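You operate a simulated robot arm through the tools that you are given. There is no shell and no other tool. Be economical: measure what you need, move in short steps, check, and stop when the job is done.

You are at the controls of a simulated robot arm. One attempt, no reset.

Task
Couple the green ferrule to the transfer port.
Fine: blue gasket under it, clamp shut, blue thumbscrew tight.
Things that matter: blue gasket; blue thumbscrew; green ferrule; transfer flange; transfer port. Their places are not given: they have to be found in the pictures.

Only the result counts: the job must be done as asked and must still hold three seconds after the hand-in. Knocking over, shifting, dropping, spilling or breaking anything else fails it.

Robot
A 6-joint arm with a two-finger parallel gripper, fixed in place. Base frame: the origin is at the foot of the arm, x ahead of it, y to its left, z up; the work surface is at about z = 0.8. Readings come in m, rad, newtons and seconds.
With the tool pointing down near the work surface it reaches from about 0.18 to 0.84 m from the base axis. Its first joint turns from -2.897 to 2.897 rad. Payload 3.91 kg.
Tool frame: the origin (TCP) lies between the finger pads and is the grasp point; the fingertips stand 0.03 m ahead of it; z points along the fingers, y is the line along which they close. Largest opening 0.11 m; finger width 0.02, thickness 0.01; the body of the gripper, 0.048 by 0.112 m, starts 0.055 m behind the TCP.
Orientation is that of the tool frame in the base frame, as [roll, pitch, yaw] about the fixed x, y, z axes, in that order (R = Rz(yaw) Ry(pitch) Rx(roll)). With the fingers straight down and closing along the base's y, the tool's x points along the base's -x, its y along +y and its z along -z.

Tools
- The arm moves only by the tool step_arm. Its argument "rows" is a list of rows, each an object (a shift or turn left out is 0, a gripper value left out holds the last) with "delta_rot": the turn, a rotation vector about the base's x, y, z in units of 120 degrees (1.0 is 120 degrees), a list of three; "translation": the shift along the base's x, y, z in units of 100 mm (1.0 is 100 mm), a list of three; "gripper": the opening, from 0 (shut) to 1 (fully open). In form: [{"delta_rot": [rx, ry, rz], "translation": [x, y, z], "gripper": gripper}, ...]. A call has 1 to 8 rows; each row is the pose to reach, as a shift and turn from the pose commanded when the call began. A call with a number of a shift or a turn outside -1 to 1 is refused whole. A row lasts 0.2 s, in which the tool goes at most 0.05 m and 0.15 rad; a call with a longer step from one row to the next is refused whole, and so is a gripper value outside its range. Where a pose cannot be reached the arm comes as near as it can. A force on the tool above 90 N (or 10 N above the force at the start of the call, whichever is more), or a blocked arm, ends the call early, and 0.2 s more pass. Each finger travels about 0.108 m/s and halts on what it meets, pressing with about 43 N; the grip force reading is that of the motor and also rises with nothing between the fingers. The clock runs only during rows and for 0.2 s after the last one: add rows that repeat a pose to give the fingers time. The reply holds the time, the measured pose of the TCP, the force on the tool along the base axes, the opening and the grip force, in the units named above and with some noise, with the torque about the TCP (base axes, N m) and any sound that the robot's microphone picked up.
- Cameras (640 x 400 px; columns grow to the right, rows downward): "scene" is fixed at [0.22, 0.6498, 1.445]; the picture's right is [-0.87, -0.49, 0.00], its down [-0.35, 0.63, -0.69] and it looks along [0.34, -0.60, -0.73] (base axes); focal length 230 px, centre (320, 200). "wrist" rides on the gripper at [0.077, 0.007, -0.114] in the tool frame; the picture's right is [-0.09, 1.00, 0.00], its down [-0.80, -0.07, -0.59] and it looks along [-0.59, -0.05, 0.80] (tool axes); focal length 270 px, centre (320, 200).
- camera(camera): a new picture of that camera. The clock stands still meanwhile.
- move_column(by): slides the trunk up (or, below 0, down) by that many m; the arm rides with it, the base frame stays. It gives what a move gives, with no picture.
- pixel_to_xyz(camera, pixels): for up to 12 pixels [column, row] of the newest picture of that camera ("zoom" is the newest enlarged one), the place [x, y, z] in the base frame of the surface seen there, good to about 0.003 m. The clock stands still meanwhile.
- enlarge(camera, box): a new picture of the part [left, top, right, bottom] of that camera's present view, enlarged. The clock stands still meanwhile.
- hand_in(): hands the job in; it is judged then, once.

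Keep the steps short. Do not move on a guess: measure, check each grasp and each placing, and mend mistakes. In all there are 80 turns and 46 pictures (those below and enlarged ones count). Leave the gripper open and the arm clear of the work at the hand-in unless told otherwise, and finish with a single line.

The tools are called after "Call:" as a command line: name --argument value ..., lists and objects as JSON in quotes. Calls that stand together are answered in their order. step_arm: Moves the arm, as the interface text tells. Its arguments: {"type":"object","properties":{"rows":{"type":"array","items":{"type":"object","properties":{"delta_rot":{"type":"array","items":{"type":"number"}},"translation":{"type":"array","items":{"type":"number"}},"gripper":{"type":"number"}}}}},"required":["rows"]} The other tools are called the same way: move_column (by) slides the trunk up or down; camera (camera) takes a picture; pixel_to_xyz (camera, pixels) gives the place of the surface under pixels of a picture; enlarge (camera, box) takes an enlarged picture of a part of a camera's view; hand_in () hands the job in.

At the start:

```text
time_s: 0.0
tcp_pos: [0.3252, 0.2935, 1.2363]
tcp_rot: [-3.141, 0.001, 3.14]
contact_force: [0.5, -0.7, -0.3]
wrist_torque: [-0.01, 0.02, 0.02]
finger_gap: 0.11
grasp_force: 0.1
trunk travel left (down, up): [-0.425, 0.115]
```

scene: 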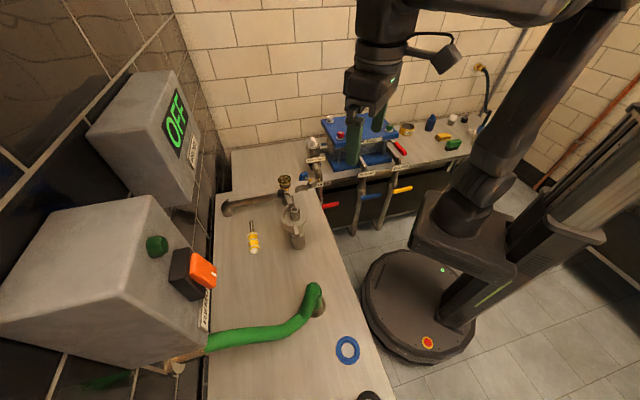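
wrist: 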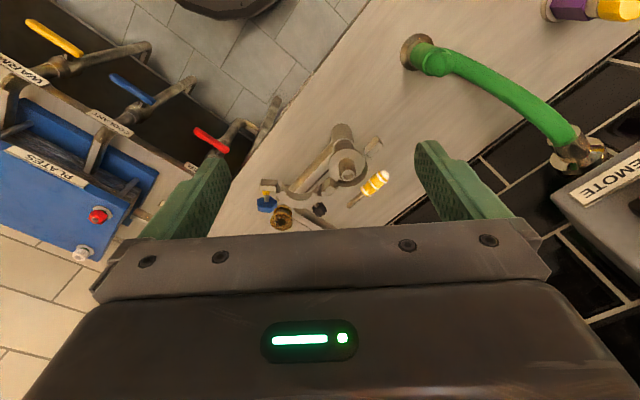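

I see a green hose lying on the bench, a blue ring near (347,350), and a port with a clamp near (293,225). I will enlarge these areas next.

Call:
enlarge --camera "scene" --box '[220, 160, 340, 260]'

Call:
enlarge --camera "scene" --box '[150, 260, 410, 400]'

Call:
enlarge --camera "wrist" --box '[230, 110, 410, 240]'

```text
4.00 times, centred on (280, 210) of scene
```

zoom: 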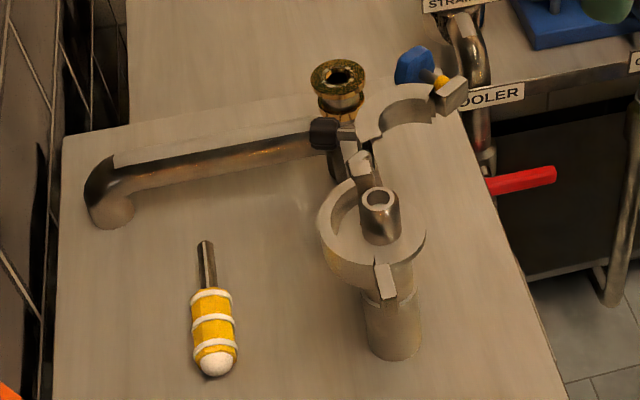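

```text
2.46 times, centred on (280, 330) of scene
```

zoom: 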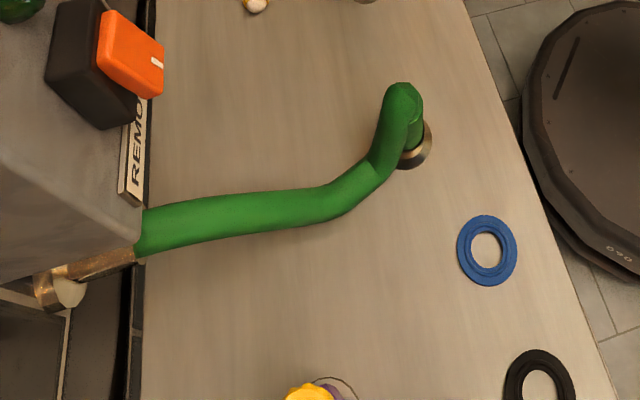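

```text
3.08 times, centred on (320, 175) of wrist
```

zoom: 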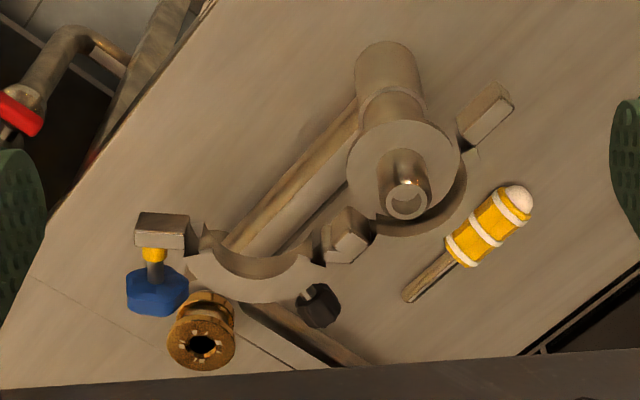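

Call:
pixel_to_xyz --camera "scene" --pixels '[[295, 207.5], [285, 218.7], [302.5, 221], [298, 246], [300, 190], [303, 176], [281, 193], [284.5, 175.7], [289, 201], [296, 230], [313, 187], [293, 221]]'

Call:
pixel_to_xyz --camera "scene" --pixels '[[340.5, 350], [356, 350], [348, 340], [348, 362], [348, 350], [318, 313], [322.5, 305], [314, 287], [306, 306], [300, 322], [280, 330], [215, 341]]'

Call:
pixel_to_xyz --camera "wrist" --pixels '[[344, 173], [344, 160], [337, 187], [359, 150], [276, 175], [274, 200], [288, 217], [300, 190], [319, 208], [328, 178], [367, 145], [300, 183]]'

```text
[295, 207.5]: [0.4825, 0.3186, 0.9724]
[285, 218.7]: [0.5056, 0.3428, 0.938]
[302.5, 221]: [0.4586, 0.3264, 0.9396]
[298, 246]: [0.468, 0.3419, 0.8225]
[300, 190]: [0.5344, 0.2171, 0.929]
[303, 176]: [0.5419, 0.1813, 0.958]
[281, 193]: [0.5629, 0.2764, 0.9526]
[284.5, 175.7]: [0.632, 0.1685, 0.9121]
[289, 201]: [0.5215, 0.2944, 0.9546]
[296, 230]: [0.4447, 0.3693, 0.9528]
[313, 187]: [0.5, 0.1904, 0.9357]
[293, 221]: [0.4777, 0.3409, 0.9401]
```

```text
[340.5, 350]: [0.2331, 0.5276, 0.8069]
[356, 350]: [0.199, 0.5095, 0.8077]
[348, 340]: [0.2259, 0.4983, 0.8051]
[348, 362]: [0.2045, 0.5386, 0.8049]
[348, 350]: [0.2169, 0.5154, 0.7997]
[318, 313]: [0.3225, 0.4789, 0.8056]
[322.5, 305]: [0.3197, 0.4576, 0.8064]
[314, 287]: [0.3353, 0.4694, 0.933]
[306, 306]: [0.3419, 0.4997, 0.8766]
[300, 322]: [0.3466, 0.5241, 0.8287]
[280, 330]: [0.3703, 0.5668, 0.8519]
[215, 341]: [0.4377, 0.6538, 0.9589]
```

```text
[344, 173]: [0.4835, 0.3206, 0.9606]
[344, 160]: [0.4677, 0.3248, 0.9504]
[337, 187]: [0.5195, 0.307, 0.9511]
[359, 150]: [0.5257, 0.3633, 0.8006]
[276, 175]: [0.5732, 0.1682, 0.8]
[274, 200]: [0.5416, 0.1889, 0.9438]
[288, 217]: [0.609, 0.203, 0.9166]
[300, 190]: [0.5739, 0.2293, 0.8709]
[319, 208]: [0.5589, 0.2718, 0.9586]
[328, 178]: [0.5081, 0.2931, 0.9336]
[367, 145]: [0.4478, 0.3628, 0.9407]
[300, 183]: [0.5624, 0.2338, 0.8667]
```

The port's flange centre is about (0.483, 0.32), with its top at about z 0.94 and the stub top at about 0.972. The gasket is at about (0.216, 0.516). The ferrule sits upright at about (0.325, 0.47). I'll bring the wrist camera closer to see how the clamp works.

Call:
step_arm --rows '[{"translation": [0.18, 0, -0.4], "gripper": 1}, {"translation": [0.36, 0, -0.8]}, {"translation": [0.54, 0, -1.0]}, {"translation": [0.6, 0, -1.0]}]'

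Call:
camera --camera "wrist"

```text
time_s: 1.0
tcp_pos: [0.3863, 0.2927, 1.1351]
tcp_rot: [-3.141, 0.001, 3.141]
contact_force: [0.7, -0.6, -0.8]
wrist_torque: [0.0, -0.01, -0.04]
finger_gap: 0.1099
grasp_force: 0.1
trunk travel left (down, up): [-0.425, 0.115]
```

```text
40 pictures are left
```

wrist: 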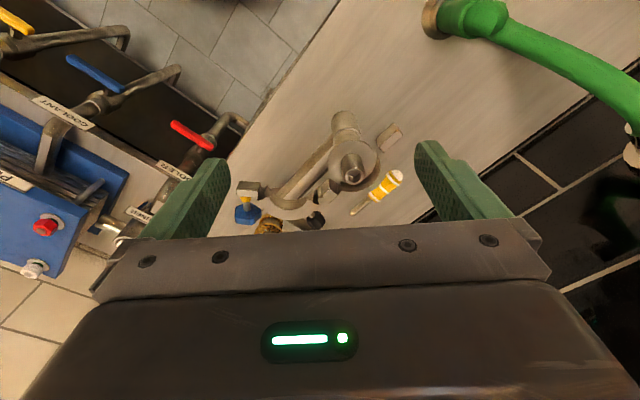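

The view is good but still far away, so I'll move closer.

Call:
step_arm --rows '[{"translation": [0.2, 0, -0.3]}, {"translation": [0.4, 0, -0.6]}, {"translation": [0.4, 0, -0.6]}]'

Call:
enlarge --camera "wrist" --box '[200, 60, 440, 240]'

```text
time_s: 1.8
tcp_pos: [0.4273, 0.2927, 1.0738]
tcp_rot: [3.14, 0.0, -3.139]
contact_force: [-0.7, 0.1, 0.0]
wrist_torque: [0.01, 0.02, -0.04]
finger_gap: 0.1101
grasp_force: 0.1
trunk travel left (down, up): [-0.425, 0.115]
```

```text
2.22 times, centred on (320, 150) of wrist
```

zoom: 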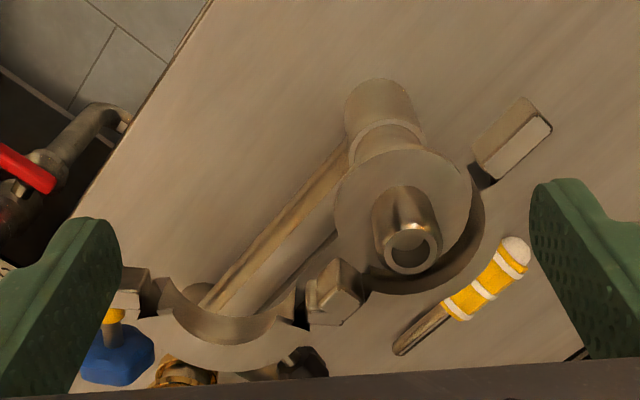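

I'll measure the fixed clamp half, flange and hinge heights from this zoom.

Call:
pixel_to_xyz --camera "zoom" --pixels '[[430, 285], [475, 225], [460, 250], [355, 190], [400, 165], [455, 185], [345, 230], [330, 275], [530, 125], [270, 325], [225, 350], [125, 290]]'

Call:
enlarge --camera "scene" --box '[260, 165, 330, 255]'

```text
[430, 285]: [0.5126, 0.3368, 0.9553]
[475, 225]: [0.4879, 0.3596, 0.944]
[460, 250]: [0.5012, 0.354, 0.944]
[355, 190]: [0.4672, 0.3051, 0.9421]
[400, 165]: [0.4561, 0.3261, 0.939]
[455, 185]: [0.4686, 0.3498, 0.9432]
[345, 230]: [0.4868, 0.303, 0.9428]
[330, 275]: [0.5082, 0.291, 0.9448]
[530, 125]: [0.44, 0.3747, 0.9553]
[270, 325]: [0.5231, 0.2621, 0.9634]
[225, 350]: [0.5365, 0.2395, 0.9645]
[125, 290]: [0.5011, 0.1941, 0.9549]
```

```text
4.44 times, centred on (295, 210) of scene
```

zoom: 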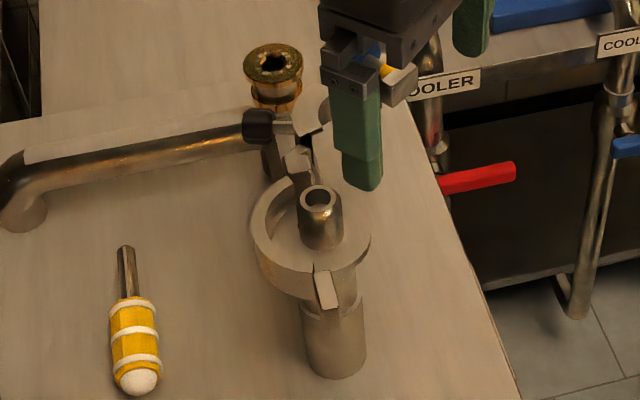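

The fixed half has a wall up to about z 0.96 around the flange's +x/+y side. The gasket must therefore be dropped over the stub from above that wall. I'll now move toward the gasket, staying high.

Call:
step_arm --rows '[{"translation": [-0.3, 0.3, 0.1]}, {"translation": [-0.6, 0.6, 0.2]}, {"translation": [-0.9, 0.9, 0.2]}, {"translation": [-1.0, 1.0, 0.2]}]'

Call:
step_arm --rows '[{"translation": [-0.3, 0.3, 0]}, {"translation": [-0.6, 0.6, 0]}, {"translation": [-0.9, 0.9, 0]}, {"translation": [-1.0, 1.0, 0]}]'

Call:
step_arm --rows '[{"translation": [-0.1, 0.23, -0.3]}, {"translation": [-0.1, 0.23, -0.7]}, {"translation": [-0.1, 0.23, -1.0]}, {"translation": [-0.1, 0.23, -1.0]}]'

Call:
camera --camera "wrist"

```text
time_s: 2.8
tcp_pos: [0.3226, 0.3939, 1.0945]
tcp_rot: [3.141, 0.001, -3.14]
contact_force: [0.5, 0.8, -0.2]
wrist_torque: [0.01, 0.0, 0.0]
finger_gap: 0.1099
grasp_force: 0.0
trunk travel left (down, up): [-0.425, 0.115]
```

```text
time_s: 3.8
tcp_pos: [0.2246, 0.494, 1.0962]
tcp_rot: [3.141, 0.001, 3.142]
contact_force: [-0.2, 0.1, 0.4]
wrist_torque: [-0.01, -0.01, -0.02]
finger_gap: 0.1099
grasp_force: 0.1
trunk travel left (down, up): [-0.425, 0.115]
```

```text
time_s: 4.8
tcp_pos: [0.2133, 0.517, 0.995]
tcp_rot: [-3.142, 0.0, -3.141]
contact_force: [-0.8, -0.3, 0.9]
wrist_torque: [-0.02, -0.01, -0.03]
finger_gap: 0.1101
grasp_force: 0.0
trunk travel left (down, up): [-0.425, 0.115]
```

```text
37 pictures are left
```

wrist: 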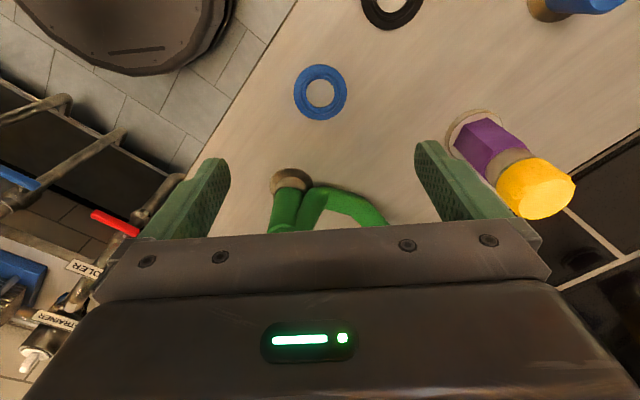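

Blue gasket seen centred near (320,92). I'll measure its rim, plus the ferrule.

Call:
pixel_to_xyz --camera "wrist" --pixels '[[297, 91], [343, 92], [320, 67], [320, 117], [320, 92], [303, 92], [337, 92], [320, 78], [320, 107], [291, 180], [276, 183], [305, 180]]'

Call:
enlarge --camera "wrist" --box '[250, 50, 390, 240]'

```text
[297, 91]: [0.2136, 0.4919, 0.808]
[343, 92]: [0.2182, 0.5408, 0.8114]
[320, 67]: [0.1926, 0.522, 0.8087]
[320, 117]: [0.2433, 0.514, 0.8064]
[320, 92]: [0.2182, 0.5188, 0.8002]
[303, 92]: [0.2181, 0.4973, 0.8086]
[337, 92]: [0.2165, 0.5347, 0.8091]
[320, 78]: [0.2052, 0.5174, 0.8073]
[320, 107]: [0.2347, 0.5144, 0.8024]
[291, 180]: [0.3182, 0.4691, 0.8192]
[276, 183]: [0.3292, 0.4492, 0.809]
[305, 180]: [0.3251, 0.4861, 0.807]
```

```text
2.11 times, centred on (320, 145) of wrist
```

zoom: 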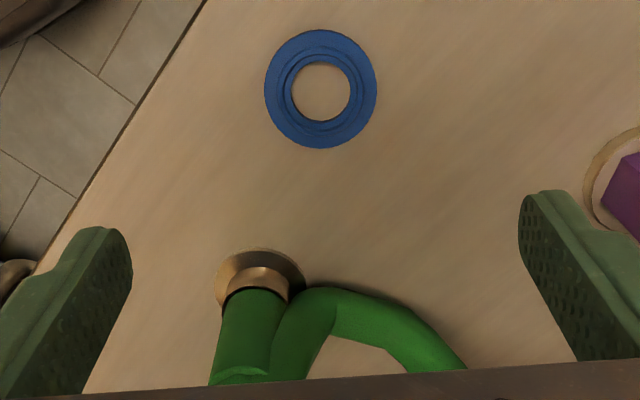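

The gasket centre is about (0.217, 0.517), with its top at about 0.807. I'll descend to TCP z of about 0.833, then close.

Call:
step_arm --rows '[{"translation": [0.035, 0, -0.4]}, {"translation": [0.035, 0, -0.8]}, {"translation": [0.035, 0, -1.0]}, {"translation": [0.035, 0, -1.0]}]'

Call:
step_arm --rows '[{"translation": [0, 0, -0.3]}, {"translation": [0, 0, -0.62]}, {"translation": [0, 0, -0.62]}]'

Call:
camera --camera "wrist"

```text
time_s: 5.8
tcp_pos: [0.2181, 0.5179, 0.8952]
tcp_rot: [-3.141, 0.0, -3.14]
contact_force: [-0.8, 0.3, -0.2]
wrist_torque: [-0.02, 0.03, 0.02]
finger_gap: 0.11
grasp_force: 0.2
trunk travel left (down, up): [-0.425, 0.115]
```

```text
time_s: 6.6
tcp_pos: [0.2188, 0.516, 0.8312]
tcp_rot: [3.141, 0.0, 3.14]
contact_force: [0.9, -0.4, 0.3]
wrist_torque: [0.01, -0.01, -0.03]
finger_gap: 0.1101
grasp_force: 0.1
trunk travel left (down, up): [-0.425, 0.115]
```

```text
35 pictures are left
```

wrist: 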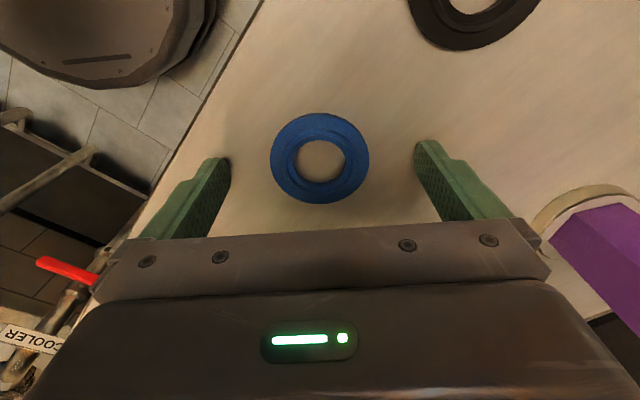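

The gasket is centred between the fingers, so I'll close.

Call:
step_arm --rows '[{"gripper": 0.4}, {"gripper": 0.4}, {"gripper": 0.4}, {"gripper": 0.4}]'

Call:
step_arm --rows '[{"translation": [0, 0, 0.3]}, {"translation": [0, 0, 0.7]}, {"translation": [0, 0, 1.0]}, {"translation": [0, 0, 1.0]}]'

Call:
camera --camera "wrist"

```text
time_s: 7.6
tcp_pos: [0.2182, 0.516, 0.8318]
tcp_rot: [-3.14, 0.0, 3.141]
contact_force: [-0.5, 0.2, 0.6]
wrist_torque: [0.01, -0.02, -0.04]
finger_gap: 0.0582
grasp_force: 42.7
trunk travel left (down, up): [-0.425, 0.115]
```

```text
time_s: 8.6
tcp_pos: [0.217, 0.5156, 0.9347]
tcp_rot: [-3.141, 0.0, -3.14]
contact_force: [-0.1, -0.2, 0.6]
wrist_torque: [0.0, 0.02, -0.01]
finger_gap: 0.0579
grasp_force: 43.0
trunk travel left (down, up): [-0.425, 0.115]
```

```text
34 pictures are left
```

wrist: 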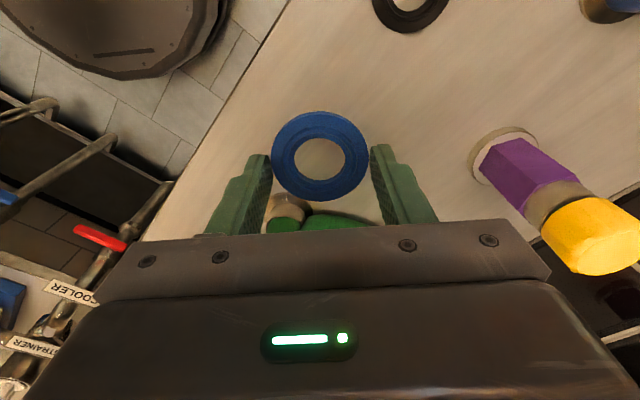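

The gasket is held with a gap of 0.058. I'll measure its centre relative to the TCP.

Call:
pixel_to_xyz --camera "wrist" --pixels '[[320, 115], [320, 197], [275, 157], [365, 157], [320, 136], [320, 181], [293, 158], [347, 158], [300, 125], [340, 190], [300, 190], [340, 125]]'

```text
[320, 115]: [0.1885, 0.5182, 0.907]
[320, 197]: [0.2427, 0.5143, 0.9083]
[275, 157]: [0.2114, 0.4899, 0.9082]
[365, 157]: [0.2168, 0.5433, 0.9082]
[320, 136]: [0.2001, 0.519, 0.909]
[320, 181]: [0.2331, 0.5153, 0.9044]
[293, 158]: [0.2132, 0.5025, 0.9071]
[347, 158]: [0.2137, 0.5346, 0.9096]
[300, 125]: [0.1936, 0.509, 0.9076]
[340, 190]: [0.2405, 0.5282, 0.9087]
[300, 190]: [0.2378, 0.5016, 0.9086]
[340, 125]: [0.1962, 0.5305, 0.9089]
```

The gasket is centred on the TCP to about 1 mm, with its underside about 33 mm below the TCP. With the arm away from the port, I'll pin down the stub centre from the scene camera.

Call:
enlarge --camera "scene" --box '[275, 195, 315, 220]'

```text
16.00 times, centred on (295, 208) of scene
```

zoom: 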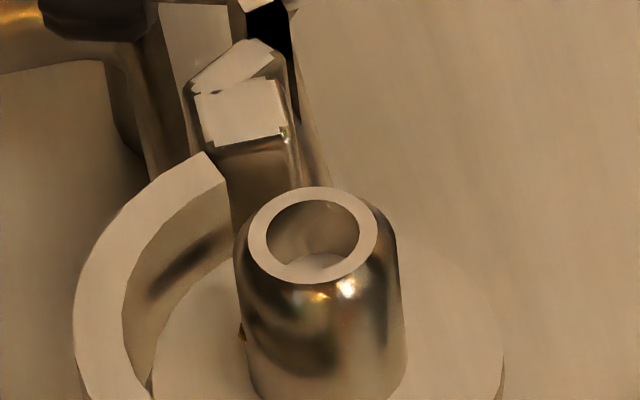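

Call:
pixel_to_xyz --camera "zoom" --pixels '[[313, 193], [313, 275], [257, 240], [369, 232], [275, 205], [350, 265], [350, 203], [275, 265], [150, 215], [105, 300], [240, 110], [450, 300]]'

```text
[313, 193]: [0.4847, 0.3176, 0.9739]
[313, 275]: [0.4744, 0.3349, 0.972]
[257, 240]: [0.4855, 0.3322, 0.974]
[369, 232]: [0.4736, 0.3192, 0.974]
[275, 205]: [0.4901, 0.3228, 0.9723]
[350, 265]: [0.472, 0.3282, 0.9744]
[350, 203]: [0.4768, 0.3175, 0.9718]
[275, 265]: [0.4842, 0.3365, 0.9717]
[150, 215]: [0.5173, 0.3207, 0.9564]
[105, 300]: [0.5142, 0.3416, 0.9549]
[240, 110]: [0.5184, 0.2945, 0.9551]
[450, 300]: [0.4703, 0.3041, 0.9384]
```

The stub centre is (0.480, 0.326), top z 0.973, and the wall top is 0.956. I'll lift and carry the gasket over at TCP z of about 1.04.

Call:
step_arm --rows '[{"translation": [0, 0, 0.4]}, {"translation": [0, 0, 0.8]}, {"translation": [0.0, 0, 1.0]}, {"translation": [0.3, -0.25, 1.0]}, {"translation": [0.6, -0.5, 1.0]}, {"translation": [0.9, -0.7, 1.0]}, {"translation": [1.0, -0.7, 1.0]}]'

Call:
step_arm --rows '[{"translation": [0.3, -0.2, 0.05]}, {"translation": [0.6, -0.5, 0.05]}, {"translation": [0.9, -0.7, 0.05]}, {"translation": [1.0, -0.8, 0.05]}]'

Call:
step_arm --rows '[{"translation": [0.3, -0.2, 0.0]}, {"translation": [0.625, -0.4, 0.0]}, {"translation": [0.625, -0.4, 0.0]}]'

Call:
camera --camera "wrist"

Call:
enlarge --camera "scene" --box '[260, 165, 330, 235]'

```text
time_s: 10.2
tcp_pos: [0.3181, 0.4455, 1.0339]
tcp_rot: [-3.141, -0.001, -3.14]
contact_force: [0.4, -0.2, 0.2]
wrist_torque: [0.01, 0.01, 0.01]
finger_gap: 0.0576
grasp_force: 43.2
trunk travel left (down, up): [-0.425, 0.115]
```

```text
time_s: 11.2
tcp_pos: [0.419, 0.3672, 1.0402]
tcp_rot: [3.141, 0.0, -3.139]
contact_force: [-0.2, -0.3, 0.2]
wrist_torque: [0.03, 0.03, 0.01]
finger_gap: 0.0574
grasp_force: 42.9
trunk travel left (down, up): [-0.425, 0.115]
```

```text
time_s: 12.0
tcp_pos: [0.4821, 0.3267, 1.0409]
tcp_rot: [3.142, -0.002, -3.139]
contact_force: [-0.1, 0.8, 0.6]
wrist_torque: [-0.01, 0.01, -0.01]
finger_gap: 0.0571
grasp_force: 43.4
trunk travel left (down, up): [-0.425, 0.115]
```

```text
32 pictures are left
```

wrist: 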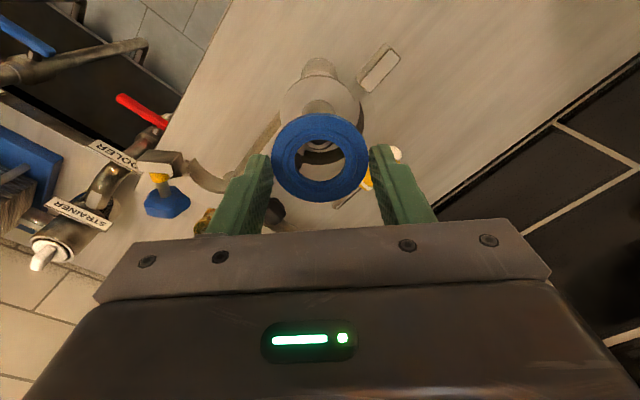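

```text
5.71 times, centred on (295, 200) of scene
```

zoom: 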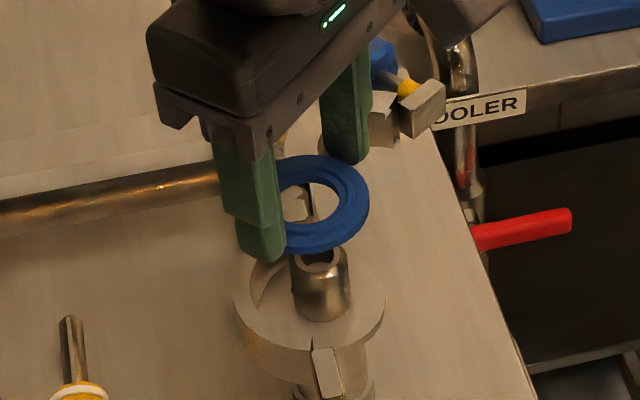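

Call:
enlarge --camera "wrist" --box '[260, 80, 380, 210]'

```text
3.08 times, centred on (320, 145) of wrist
```

zoom: 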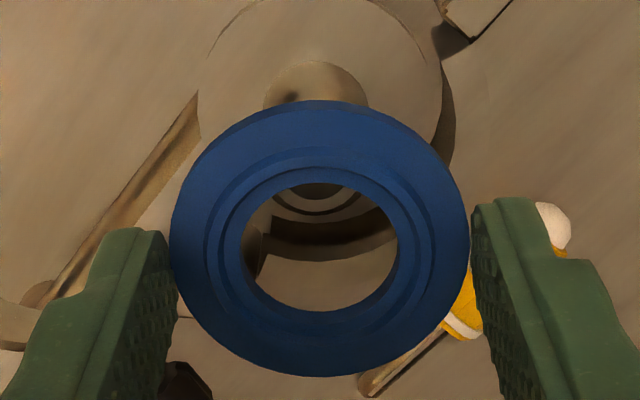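

The ring lines up with the stub within about 1 mm both ways. I'll lower it around the stub to just above the wall and watch the force.

Call:
step_arm --rows '[{"translation": [0, -0.005, -0.15]}, {"translation": [0, -0.005, -0.3]}, {"translation": [0, -0.005, -0.38]}, {"translation": [0, -0.005, -0.44]}, {"translation": [0, -0.005, -0.44]}]'

Call:
enlarge --camera "wrist" --box '[260, 80, 380, 210]'

```text
time_s: 13.2
tcp_pos: [0.481, 0.3252, 0.9954]
tcp_rot: [3.141, 0.002, -3.141]
contact_force: [-1.7, 0.9, 1.7]
wrist_torque: [0.05, 0.03, -0.03]
finger_gap: 0.0568
grasp_force: 43.0
trunk travel left (down, up): [-0.425, 0.115]
```

```text
3.08 times, centred on (320, 145) of wrist
```

zoom: 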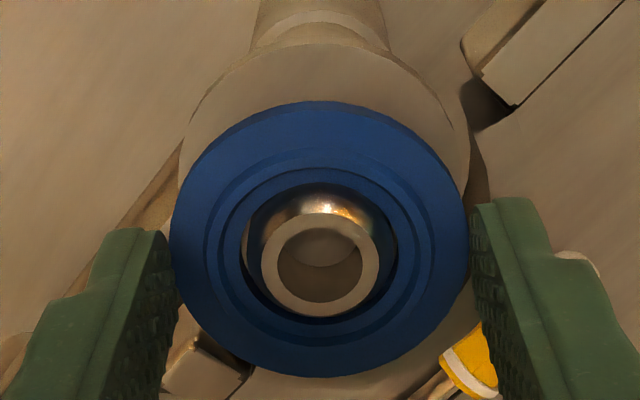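

The ring is around the stub with clearance, so I'll release it.

Call:
step_arm --rows '[{"gripper": 0.75}, {"gripper": 0.75}, {"gripper": 0.75}, {"translation": [0, 0, 0.3]}, {"translation": [0, 0, 0.6]}, {"translation": [0, 0, 0.6]}]'

Call:
camera --camera "wrist"

Call:
enlarge --camera "scene" --box '[260, 185, 330, 235]'

```text
time_s: 14.6
tcp_pos: [0.4807, 0.3263, 1.056]
tcp_rot: [-3.141, 0.0, -3.142]
contact_force: [0.9, -0.2, -0.5]
wrist_torque: [0.02, 0.03, 0.02]
finger_gap: 0.0825
grasp_force: 0.1
trunk travel left (down, up): [-0.425, 0.115]
```

```text
28 pictures are left
```

wrist: 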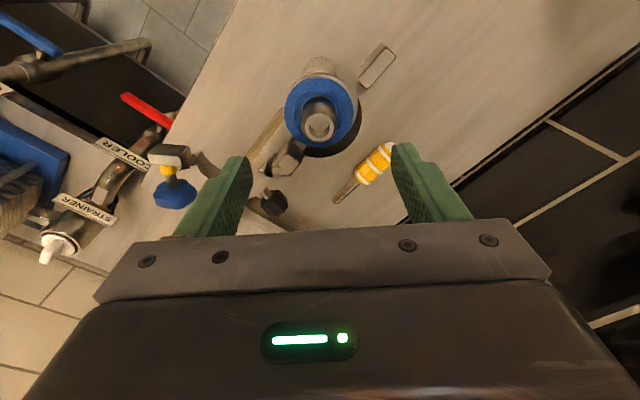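

```text
8.00 times, centred on (295, 210) of scene
```

zoom: 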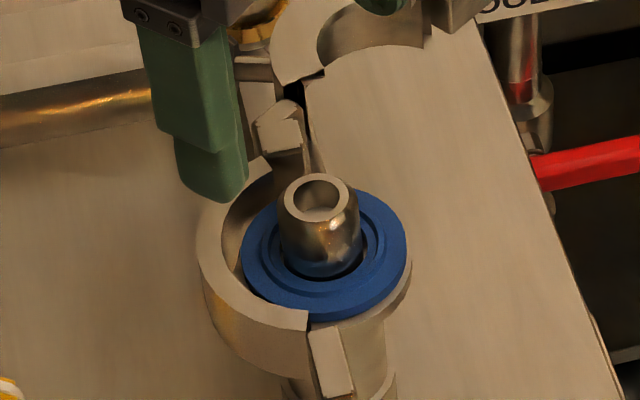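

The gasket looks seated flat. I'll check the rim heights.

Call:
pixel_to_xyz --camera "zoom" --pixels '[[260, 275], [330, 305], [390, 260], [375, 210], [258, 235], [315, 200], [215, 250], [320, 360]]'

Call:
enlarge --camera "scene" --box '[280, 270, 350, 330]'

```text
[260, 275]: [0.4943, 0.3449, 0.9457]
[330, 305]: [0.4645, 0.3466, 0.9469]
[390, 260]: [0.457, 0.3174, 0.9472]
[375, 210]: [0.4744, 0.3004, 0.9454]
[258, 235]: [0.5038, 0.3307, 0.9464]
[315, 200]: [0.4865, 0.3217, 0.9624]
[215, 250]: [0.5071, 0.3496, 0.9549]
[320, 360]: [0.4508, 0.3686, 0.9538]
```

```text
6.67 times, centred on (315, 300) of scene
```

zoom: 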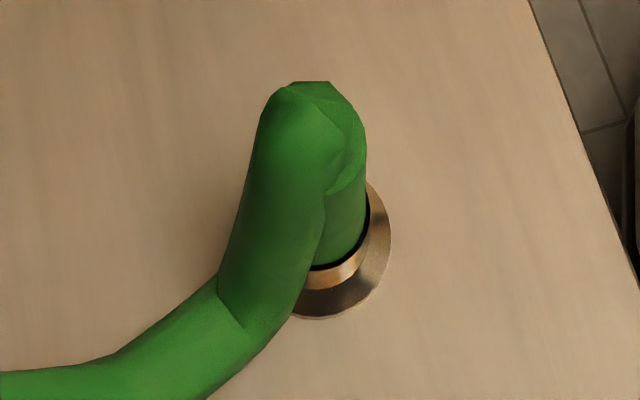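

The gasket is flat all round (z ≈ 0.946). Next I'll measure the ferrule and its hose.

Call:
pixel_to_xyz --camera "zoom" --pixels '[[385, 240], [320, 312], [372, 285], [335, 275], [365, 225], [345, 240], [350, 200], [320, 90], [355, 115], [285, 110], [270, 180], [250, 290]]'

Call:
step_arm --rows '[{"translation": [-0.35, 0.3, 0.1]}, {"translation": [-0.7, 0.6, 0.3]}, {"translation": [-1.0, 0.8, 0.4], "gripper": 1}, {"translation": [-1.0, 0.9, 0.4], "gripper": 1}]'

Call:
camera --camera "wrist"

```text
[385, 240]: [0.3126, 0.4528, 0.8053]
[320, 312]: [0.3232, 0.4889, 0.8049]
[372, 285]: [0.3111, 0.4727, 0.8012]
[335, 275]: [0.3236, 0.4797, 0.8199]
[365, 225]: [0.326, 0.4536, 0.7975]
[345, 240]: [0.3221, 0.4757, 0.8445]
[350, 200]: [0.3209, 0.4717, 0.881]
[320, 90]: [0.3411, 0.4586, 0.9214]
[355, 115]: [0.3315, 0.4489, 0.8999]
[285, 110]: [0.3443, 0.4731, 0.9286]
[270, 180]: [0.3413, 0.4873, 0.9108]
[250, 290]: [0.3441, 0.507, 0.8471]
```

```text
refused: row 2 steps farther than a row can; nothing moved
```

```text
25 pictures are left
```

wrist: 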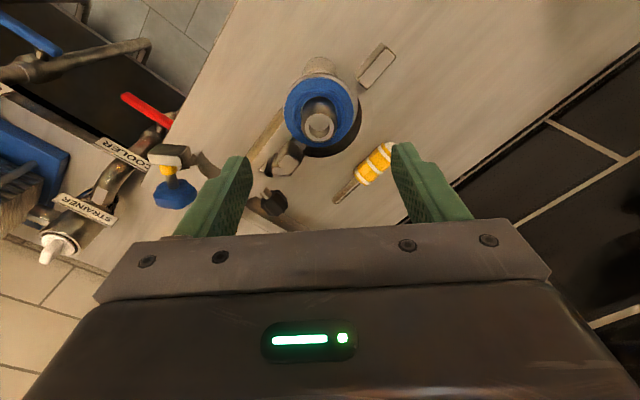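

The ferrule's vertical hose section stands at about (0.332, 0.468). The return limb drops on its +y side. I'll turn the gripper about 73° so the fingers close along x across both limbs, and travel over it.

Call:
step_arm --rows '[{"translation": [-0.15, 0.15, 0.1], "delta_rot": [0, 0, 0.07], "gripper": 1}, {"translation": [-0.3, 0.3, 0.3], "delta_rot": [0, 0, 0.14]}, {"translation": [-0.45, 0.45, 0.5], "delta_rot": [0, 0, 0.21]}, {"translation": [-0.6, 0.6, 0.6], "delta_rot": [0, 0, 0.28]}, {"translation": [-0.75, 0.75, 0.6], "delta_rot": [0, 0, 0.35]}, {"translation": [-0.9, 0.9, 0.6], "delta_rot": [0, 0, 0.42]}, {"translation": [-1.0, 1.0, 0.6], "delta_rot": [0, 0, 0.49]}, {"translation": [-1.0, 1.0, 0.6], "delta_rot": [0, 0, 0.56]}]'

Call:
step_arm --rows '[{"translation": [-0.3, 0.2, 0], "delta_rot": [0, 0, 0.048]}, {"translation": [-0.49, 0.38, -0.1], "delta_rot": [0, 0, 0.048]}, {"translation": [-0.49, 0.38, -0.1], "delta_rot": [0, 0, 0.048]}]'

Call:
camera --camera "wrist"

```text
time_s: 16.4
tcp_pos: [0.3818, 0.4262, 1.1139]
tcp_rot: [-3.141, 0.0, -1.963]
contact_force: [-1.1, 0.2, -0.3]
wrist_torque: [0.01, -0.02, -0.05]
finger_gap: 0.1098
grasp_force: 0.1
trunk travel left (down, up): [-0.425, 0.115]
```

```text
time_s: 17.2
tcp_pos: [0.3308, 0.4614, 1.1042]
tcp_rot: [-3.142, 0.0, -1.869]
contact_force: [-0.4, 0.8, -0.1]
wrist_torque: [0.03, 0.0, 0.01]
finger_gap: 0.11
grasp_force: 0.2
trunk travel left (down, up): [-0.425, 0.115]
```

```text
24 pictures are left
```

wrist: 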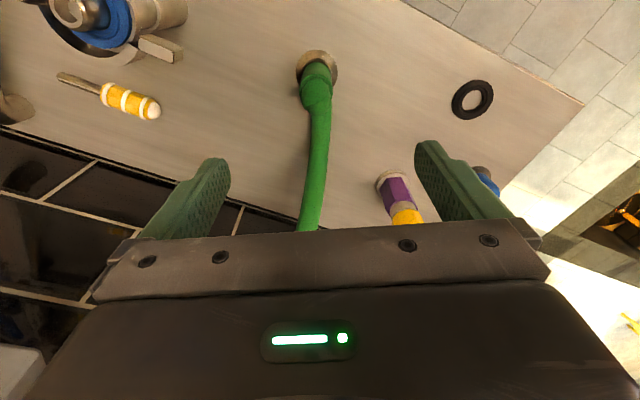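

Well aligned; the hose sits at column ~317. I'll measure the ferrule and the hose top.

Call:
pixel_to_xyz --camera "wrist" --pixels '[[298, 68], [337, 68], [317, 53], [317, 75], [304, 90], [330, 90], [317, 100], [317, 85], [322, 120], [320, 140]]'

Call:
enlarge --camera "wrist" --box '[280, 35, 360, 135]'

```text
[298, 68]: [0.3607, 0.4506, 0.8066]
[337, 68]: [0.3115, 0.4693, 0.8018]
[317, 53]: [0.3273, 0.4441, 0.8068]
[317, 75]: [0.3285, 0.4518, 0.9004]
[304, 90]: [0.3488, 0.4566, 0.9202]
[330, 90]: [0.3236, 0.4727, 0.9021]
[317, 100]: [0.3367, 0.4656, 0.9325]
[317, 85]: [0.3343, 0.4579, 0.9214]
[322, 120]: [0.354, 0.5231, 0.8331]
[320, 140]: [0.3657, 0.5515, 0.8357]
```

```text
4.00 times, centred on (320, 85) of wrist
```

zoom: 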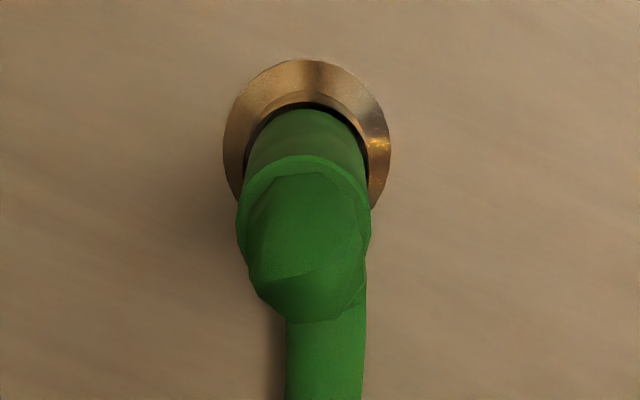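

The ferrule axis is at about (0.334, 0.467) and the hose top at about 0.935. I'll descend with open fingers straddling the hose to TCP z 0.892.

Call:
step_arm --rows '[{"translation": [0.02, 0.025, -0.4]}, {"translation": [0.02, 0.025, -0.8]}, {"translation": [0.02, 0.025, -1.0]}, {"translation": [0.02, 0.025, -1.0]}]'

Call:
step_arm --rows '[{"translation": [0, 0, -0.4]}, {"translation": [0, 0, -0.8]}, {"translation": [0, 0, -1.0]}, {"translation": [0, 0, -1.12]}]'

```text
time_s: 18.2
tcp_pos: [0.3356, 0.4648, 1.0061]
tcp_rot: [-3.141, -0.001, -1.868]
contact_force: [0.7, -0.5, 0.3]
wrist_torque: [0.01, -0.02, 0.01]
finger_gap: 0.11
grasp_force: 0.0
trunk travel left (down, up): [-0.425, 0.115]
```

```text
refused: -1.12 is not a number from -1 to 1
```

Call:
step_arm --rows '[{"translation": [0, 0, -0.4]}, {"translation": [0, 0, -0.7]}, {"translation": [0, 0, -0.9]}, {"translation": [0, 0, -1.0]}, {"translation": [0, 0, -1.0]}]'

Call:
camera --camera "wrist"

```text
time_s: 19.4
tcp_pos: [0.3337, 0.4675, 0.905]
tcp_rot: [3.141, 0.0, -1.869]
contact_force: [-0.7, -0.4, -0.8]
wrist_torque: [0.04, -0.01, 0.03]
finger_gap: 0.1102
grasp_force: 0.1
trunk travel left (down, up): [-0.425, 0.115]
```

```text
22 pictures are left
```

wrist: 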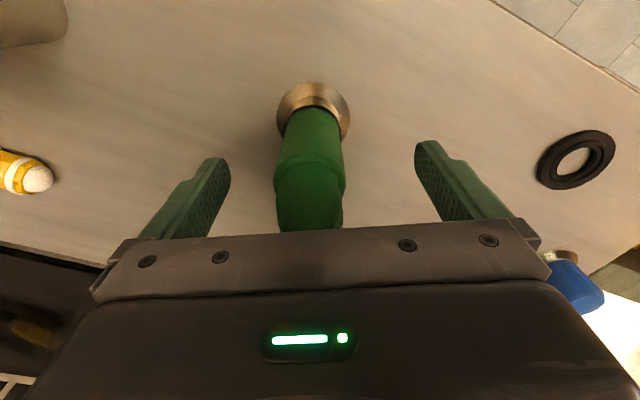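

Both fingers clear the hose. I'll lower another 15 mm and close.

Call:
step_arm --rows '[{"translation": [0, -0.02, -0.15]}, {"translation": [0, -0.02, -0.15], "gripper": 0.1}, {"translation": [0, -0.02, -0.15], "gripper": 0.1}, {"translation": [0, -0.02, -0.15], "gripper": 0.1}, {"translation": [0, -0.02, -0.15], "gripper": 0.1}]'

Call:
camera --camera "wrist"

```text
time_s: 20.6
tcp_pos: [0.334, 0.4643, 0.8904]
tcp_rot: [3.142, 0.0, -1.867]
contact_force: [0.0, -0.5, 0.9]
wrist_torque: [-0.02, 0.03, 0.0]
finger_gap: 0.0376
grasp_force: 42.5
trunk travel left (down, up): [-0.425, 0.115]
```

```text
21 pictures are left
```

wrist: 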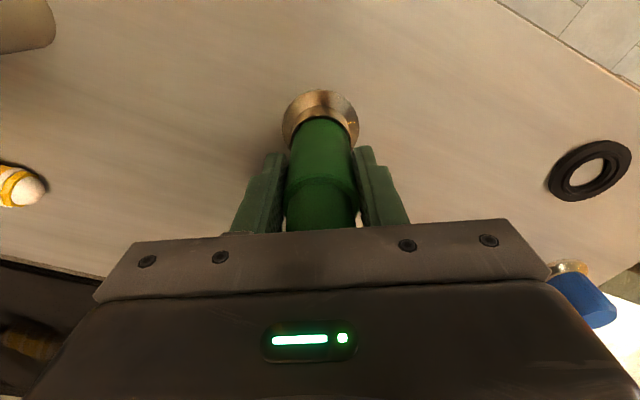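

The grip is firm (gap 0.0376). The ferrule axis is about 3.5 mm toward the hose side of the TCP. I'll lift slowly.

Call:
step_arm --rows '[{"translation": [0, 0, 0.2]}, {"translation": [0, 0, 0.5]}, {"translation": [0, 0, 0.8]}, {"translation": [0, 0, 1.0]}, {"translation": [0, 0, 1.0]}]'

Call:
step_arm --rows '[{"translation": [0.1, -0.1, 0.3]}, {"translation": [0.3, -0.3, 0.7]}, {"translation": [0.5, -0.5, 0.97]}, {"translation": [0.75, -0.75, 0.97]}, {"translation": [1.0, -1.0, 0.97]}, {"translation": [1.0, -1.0, 0.97]}]'

Call:
camera --camera "scene"

```text
time_s: 21.8
tcp_pos: [0.3352, 0.4646, 0.9911]
tcp_rot: [3.141, 0.0, -1.868]
contact_force: [0.1, 0.2, -2.7]
wrist_torque: [0.0, -0.02, 0.01]
finger_gap: 0.0377
grasp_force: 44.2
trunk travel left (down, up): [-0.425, 0.115]
```

```text
time_s: 23.2
tcp_pos: [0.436, 0.3637, 1.0879]
tcp_rot: [-3.141, 0.001, -1.867]
contact_force: [0.7, 0.0, -2.3]
wrist_torque: [0.01, -0.02, 0.03]
finger_gap: 0.0375
grasp_force: 43.3
trunk travel left (down, up): [-0.425, 0.115]
```

```text
20 pictures are left
```

scene: 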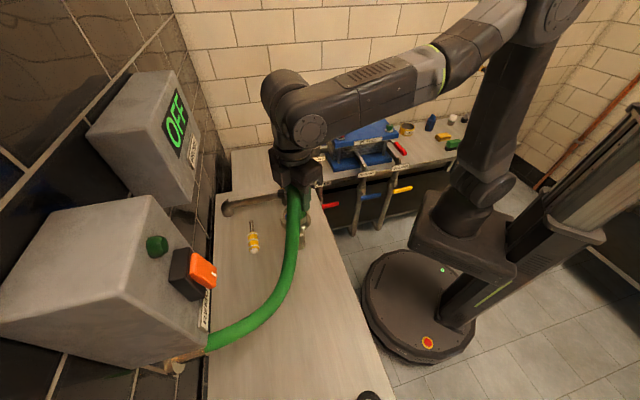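

The hose follows freely. Now I'll move above the stub and view.

Call:
step_arm --rows '[{"translation": [0.22, -0.21, 0]}, {"translation": [0.435, -0.415, 0]}, {"translation": [0.435, -0.415, 0]}]'

Call:
enlarge --camera "wrist" --box '[240, 60, 400, 240]'

Call:
enlarge --camera "scene" --box '[260, 165, 330, 235]'

```text
time_s: 24.0
tcp_pos: [0.4802, 0.3233, 1.0882]
tcp_rot: [-3.141, 0.0, -1.867]
contact_force: [-0.5, 0.2, -2.2]
wrist_torque: [0.02, 0.01, -0.03]
finger_gap: 0.0371
grasp_force: 43.3
trunk travel left (down, up): [-0.425, 0.115]
```

```text
2.22 times, centred on (320, 150) of wrist
```

zoom: 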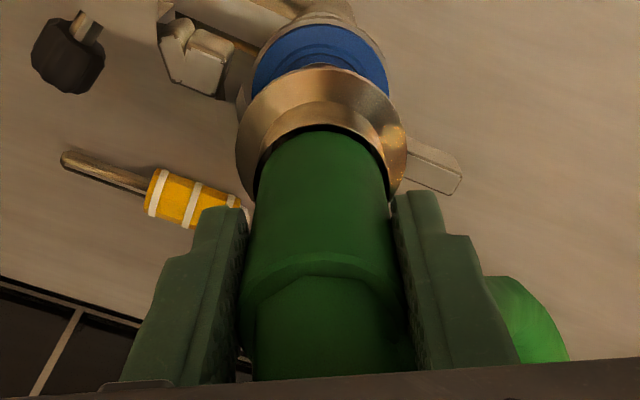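

```text
5.71 times, centred on (295, 200) of scene
```

zoom: 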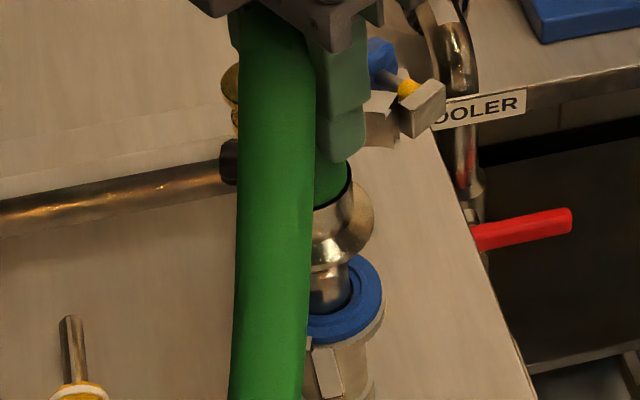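

The alignment is within about 2 mm. I'll nudge 1.5 mm toward -y and lower slowly onto the chamfered stub while watching the force.

Call:
step_arm --rows '[{"translation": [-0.005, -0.014, 0]}, {"translation": [-0.005, -0.014, -0.15]}, {"translation": [-0.005, -0.014, -0.25]}, {"translation": [-0.005, -0.014, -0.3]}, {"translation": [-0.005, -0.014, -0.35]}, {"translation": [-0.005, -0.014, -0.35]}]'

Call:
enlarge --camera "wrist" --box '[240, 60, 400, 240]'

```text
time_s: 25.4
tcp_pos: [0.4785, 0.3215, 1.0534]
tcp_rot: [3.14, -0.001, -1.867]
contact_force: [-0.1, 0.4, -2.0]
wrist_torque: [0.0, -0.02, -0.02]
finger_gap: 0.0376
grasp_force: 43.4
trunk travel left (down, up): [-0.425, 0.115]
```

```text
2.22 times, centred on (320, 150) of wrist
```

zoom: 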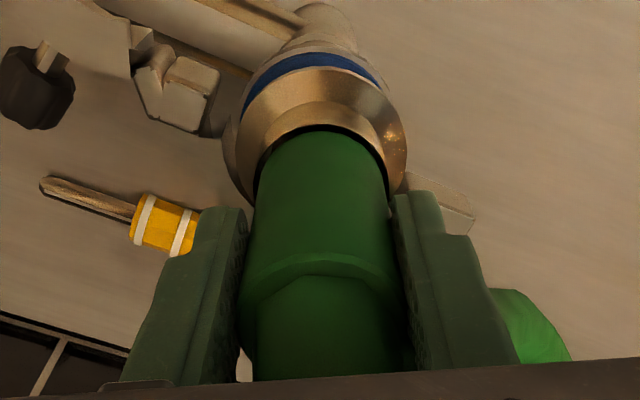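

There is no contact, and the ferrule is about 10 mm down over the stub. I'll nudge +1 mm in x and continue to the seat.

Call:
step_arm --rows '[{"translation": [0.012, -0.003, -0.02]}, {"translation": [0.012, -0.003, -0.07]}, {"translation": [0.012, -0.003, -0.11]}, {"translation": [0.012, -0.003, -0.14]}, {"translation": [0.012, -0.003, -0.16]}, {"translation": [0.012, -0.003, -0.175]}, {"translation": [0.012, -0.003, -0.175]}]'

Call:
enlarge --camera "wrist" --box '[240, 60, 400, 240]'

```text
time_s: 27.0
tcp_pos: [0.4772, 0.3216, 1.0384]
tcp_rot: [-3.137, 0.006, -1.867]
contact_force: [7.4, 4.7, 37.3]
wrist_torque: [0.46, -0.25, -0.12]
finger_gap: 0.0372
grasp_force: 43.0
trunk travel left (down, up): [-0.425, 0.115]
```

```text
2.22 times, centred on (320, 150) of wrist
```

zoom: 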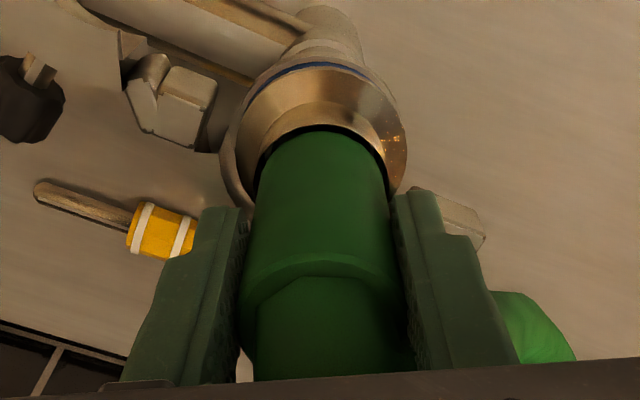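

Contact is at 37 N near the expected seat height. I'll ease the pressure, release the hose and retreat upward to inspect.

Call:
step_arm --rows '[{"translation": [0, 0, 0.02]}, {"translation": [0, 0, 0.02], "gripper": 0.55}, {"translation": [0, 0, 0.02], "gripper": 0.55}, {"translation": [0, 0, 0.02], "gripper": 0.55}]'

Call:
enlarge --camera "wrist" --box '[240, 60, 400, 240]'

Call:
pixel_to_xyz --camera "zoom" --pixels '[[322, 75], [250, 130], [395, 130], [245, 170], [400, 170], [270, 90], [375, 90], [230, 170]]'

```text
time_s: 28.0
tcp_pos: [0.4783, 0.3204, 1.0366]
tcp_rot: [3.141, 0.0, -1.867]
contact_force: [0.7, 0.2, -0.4]
wrist_torque: [0.0, 0.0, 0.01]
finger_gap: 0.0608
grasp_force: 0.0
trunk travel left (down, up): [-0.425, 0.115]
```

```text
2.22 times, centred on (320, 150) of wrist
```

zoom: 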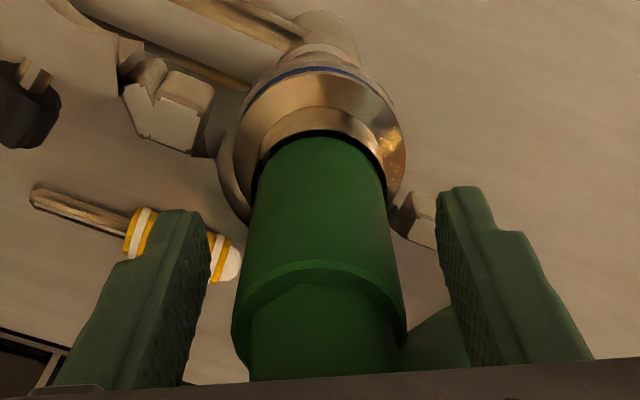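

```text
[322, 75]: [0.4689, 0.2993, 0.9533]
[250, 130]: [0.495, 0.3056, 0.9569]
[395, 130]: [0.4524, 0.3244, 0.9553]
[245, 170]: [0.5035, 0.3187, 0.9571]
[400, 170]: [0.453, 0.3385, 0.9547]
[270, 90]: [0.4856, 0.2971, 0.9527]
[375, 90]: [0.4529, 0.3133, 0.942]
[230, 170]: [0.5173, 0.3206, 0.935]
```

The ferrule rim reads about 0.953–0.957, which fits seating on the gasket. I'll open and retreat straight up, then inspect.

Call:
step_arm --rows '[{"gripper": 1}, {"gripper": 1}, {"translation": [0, 0, 0.4]}, {"translation": [0, 0, 0.8]}, {"translation": [0, 0, 1.0]}, {"translation": [-0.3, -0.2, 1.0]}, {"translation": [-0.6, -0.5, 1.0]}, {"translation": [-0.8, -0.8, 1.0]}]'

Call:
enlarge --camera "scene" --box '[260, 165, 330, 255]'

Call:
camera --camera "wrist"

```text
time_s: 29.8
tcp_pos: [0.3973, 0.2408, 1.1366]
tcp_rot: [-3.141, -0.001, -1.866]
contact_force: [0.3, 0.7, 0.1]
wrist_torque: [-0.01, -0.01, 0.05]
finger_gap: 0.11
grasp_force: 0.0
trunk travel left (down, up): [-0.425, 0.115]
```

```text
4.44 times, centred on (295, 210) of scene
```

zoom: 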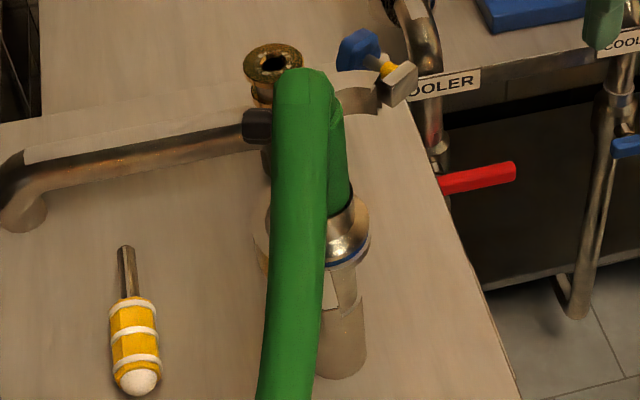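

```text
13 pictures are left
```

wrist: 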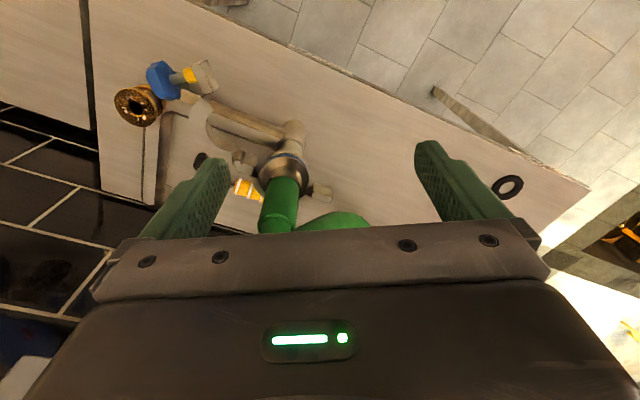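

The ferrule is upright with the blue ring under it. Now I'll measure the moving clamp half: lug (205,75), screw (190,75) and blue head (160,80).

Call:
pixel_to_xyz --camera "wrist" --pixels '[[205, 72], [211, 84], [190, 75], [176, 78], [160, 80], [151, 68], [168, 92], [205, 100], [213, 125], [230, 143], [240, 158], [201, 158]]'

Call:
enlarge --camera "wrist" --box '[130, 50, 340, 210]'

```text
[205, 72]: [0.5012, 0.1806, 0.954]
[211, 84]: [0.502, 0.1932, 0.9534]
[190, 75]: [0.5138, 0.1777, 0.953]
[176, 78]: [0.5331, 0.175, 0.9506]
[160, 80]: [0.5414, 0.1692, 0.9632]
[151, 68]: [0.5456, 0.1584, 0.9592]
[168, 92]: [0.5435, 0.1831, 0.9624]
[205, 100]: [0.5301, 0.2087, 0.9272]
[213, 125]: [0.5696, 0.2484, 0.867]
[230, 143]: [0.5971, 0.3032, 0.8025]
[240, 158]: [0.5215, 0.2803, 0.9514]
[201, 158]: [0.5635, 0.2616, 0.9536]
```

```text
2.50 times, centred on (235, 130) of wrist
```

zoom: 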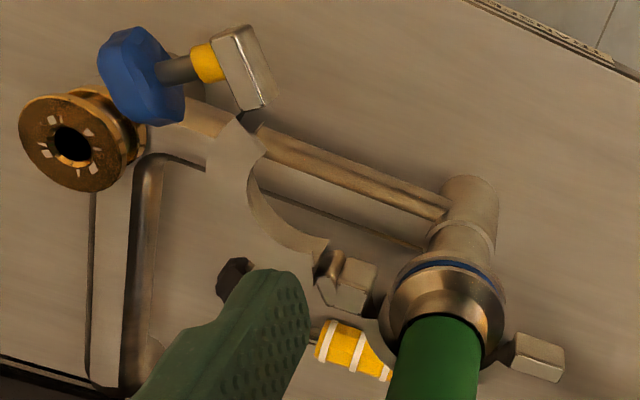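

The moving half pivots about roughly (0.519, 0.288). Its lug is at (0.501, 0.187), and the blue head stands off it toward +x. I'll close the fingers into a peg, turn the tool to face away from the hose, and go behind the half at about (0.562, 0.202).

Call:
step_arm --rows '[{"translation": [0.1, 0, 0], "delta_rot": [0, 0, -0.07], "gripper": 0}, {"translation": [0.25, -0.05, 0], "delta_rot": [0, 0, -0.14]}, {"translation": [0.4, -0.1, 0], "delta_rot": [0, 0, -0.21]}, {"translation": [0.6, -0.2, 0], "delta_rot": [0, 0, -0.28]}, {"translation": [0.8, -0.3, 0], "delta_rot": [0, 0, -0.35]}, {"translation": [1.0, -0.4, 0], "delta_rot": [0, 0, -0.4]}, {"translation": [1.0, -0.4, 0], "delta_rot": [0, 0, -0.4]}]'

Call:
step_arm --rows '[{"translation": [0.4, 0, 0]}, {"translation": [0.66, 0, 0]}, {"translation": [0.66, 0, -0.4]}, {"translation": [0.66, 0, -0.8]}, {"translation": [0.66, 0, -0.9]}, {"translation": [0.66, 0, -0.9]}]'

Call:
camera --camera "wrist"

```text
time_s: 31.4
tcp_pos: [0.4999, 0.1984, 1.1368]
tcp_rot: [-3.141, -0.001, -2.706]
contact_force: [-0.5, -0.2, -0.7]
wrist_torque: [-0.02, 0.0, -0.02]
finger_gap: 0.0
grasp_force: 38.0
trunk travel left (down, up): [-0.425, 0.115]
```

```text
time_s: 32.8
tcp_pos: [0.5669, 0.2026, 1.0472]
tcp_rot: [-3.142, 0.001, -2.703]
contact_force: [0.1, -0.5, 0.1]
wrist_torque: [0.0, 0.01, 0.03]
finger_gap: 0.0001
grasp_force: 37.5
trunk travel left (down, up): [-0.425, 0.115]
```

```text
11 pictures are left
```

wrist: 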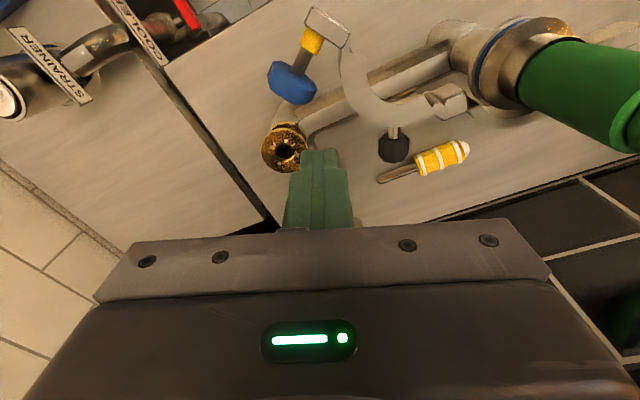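

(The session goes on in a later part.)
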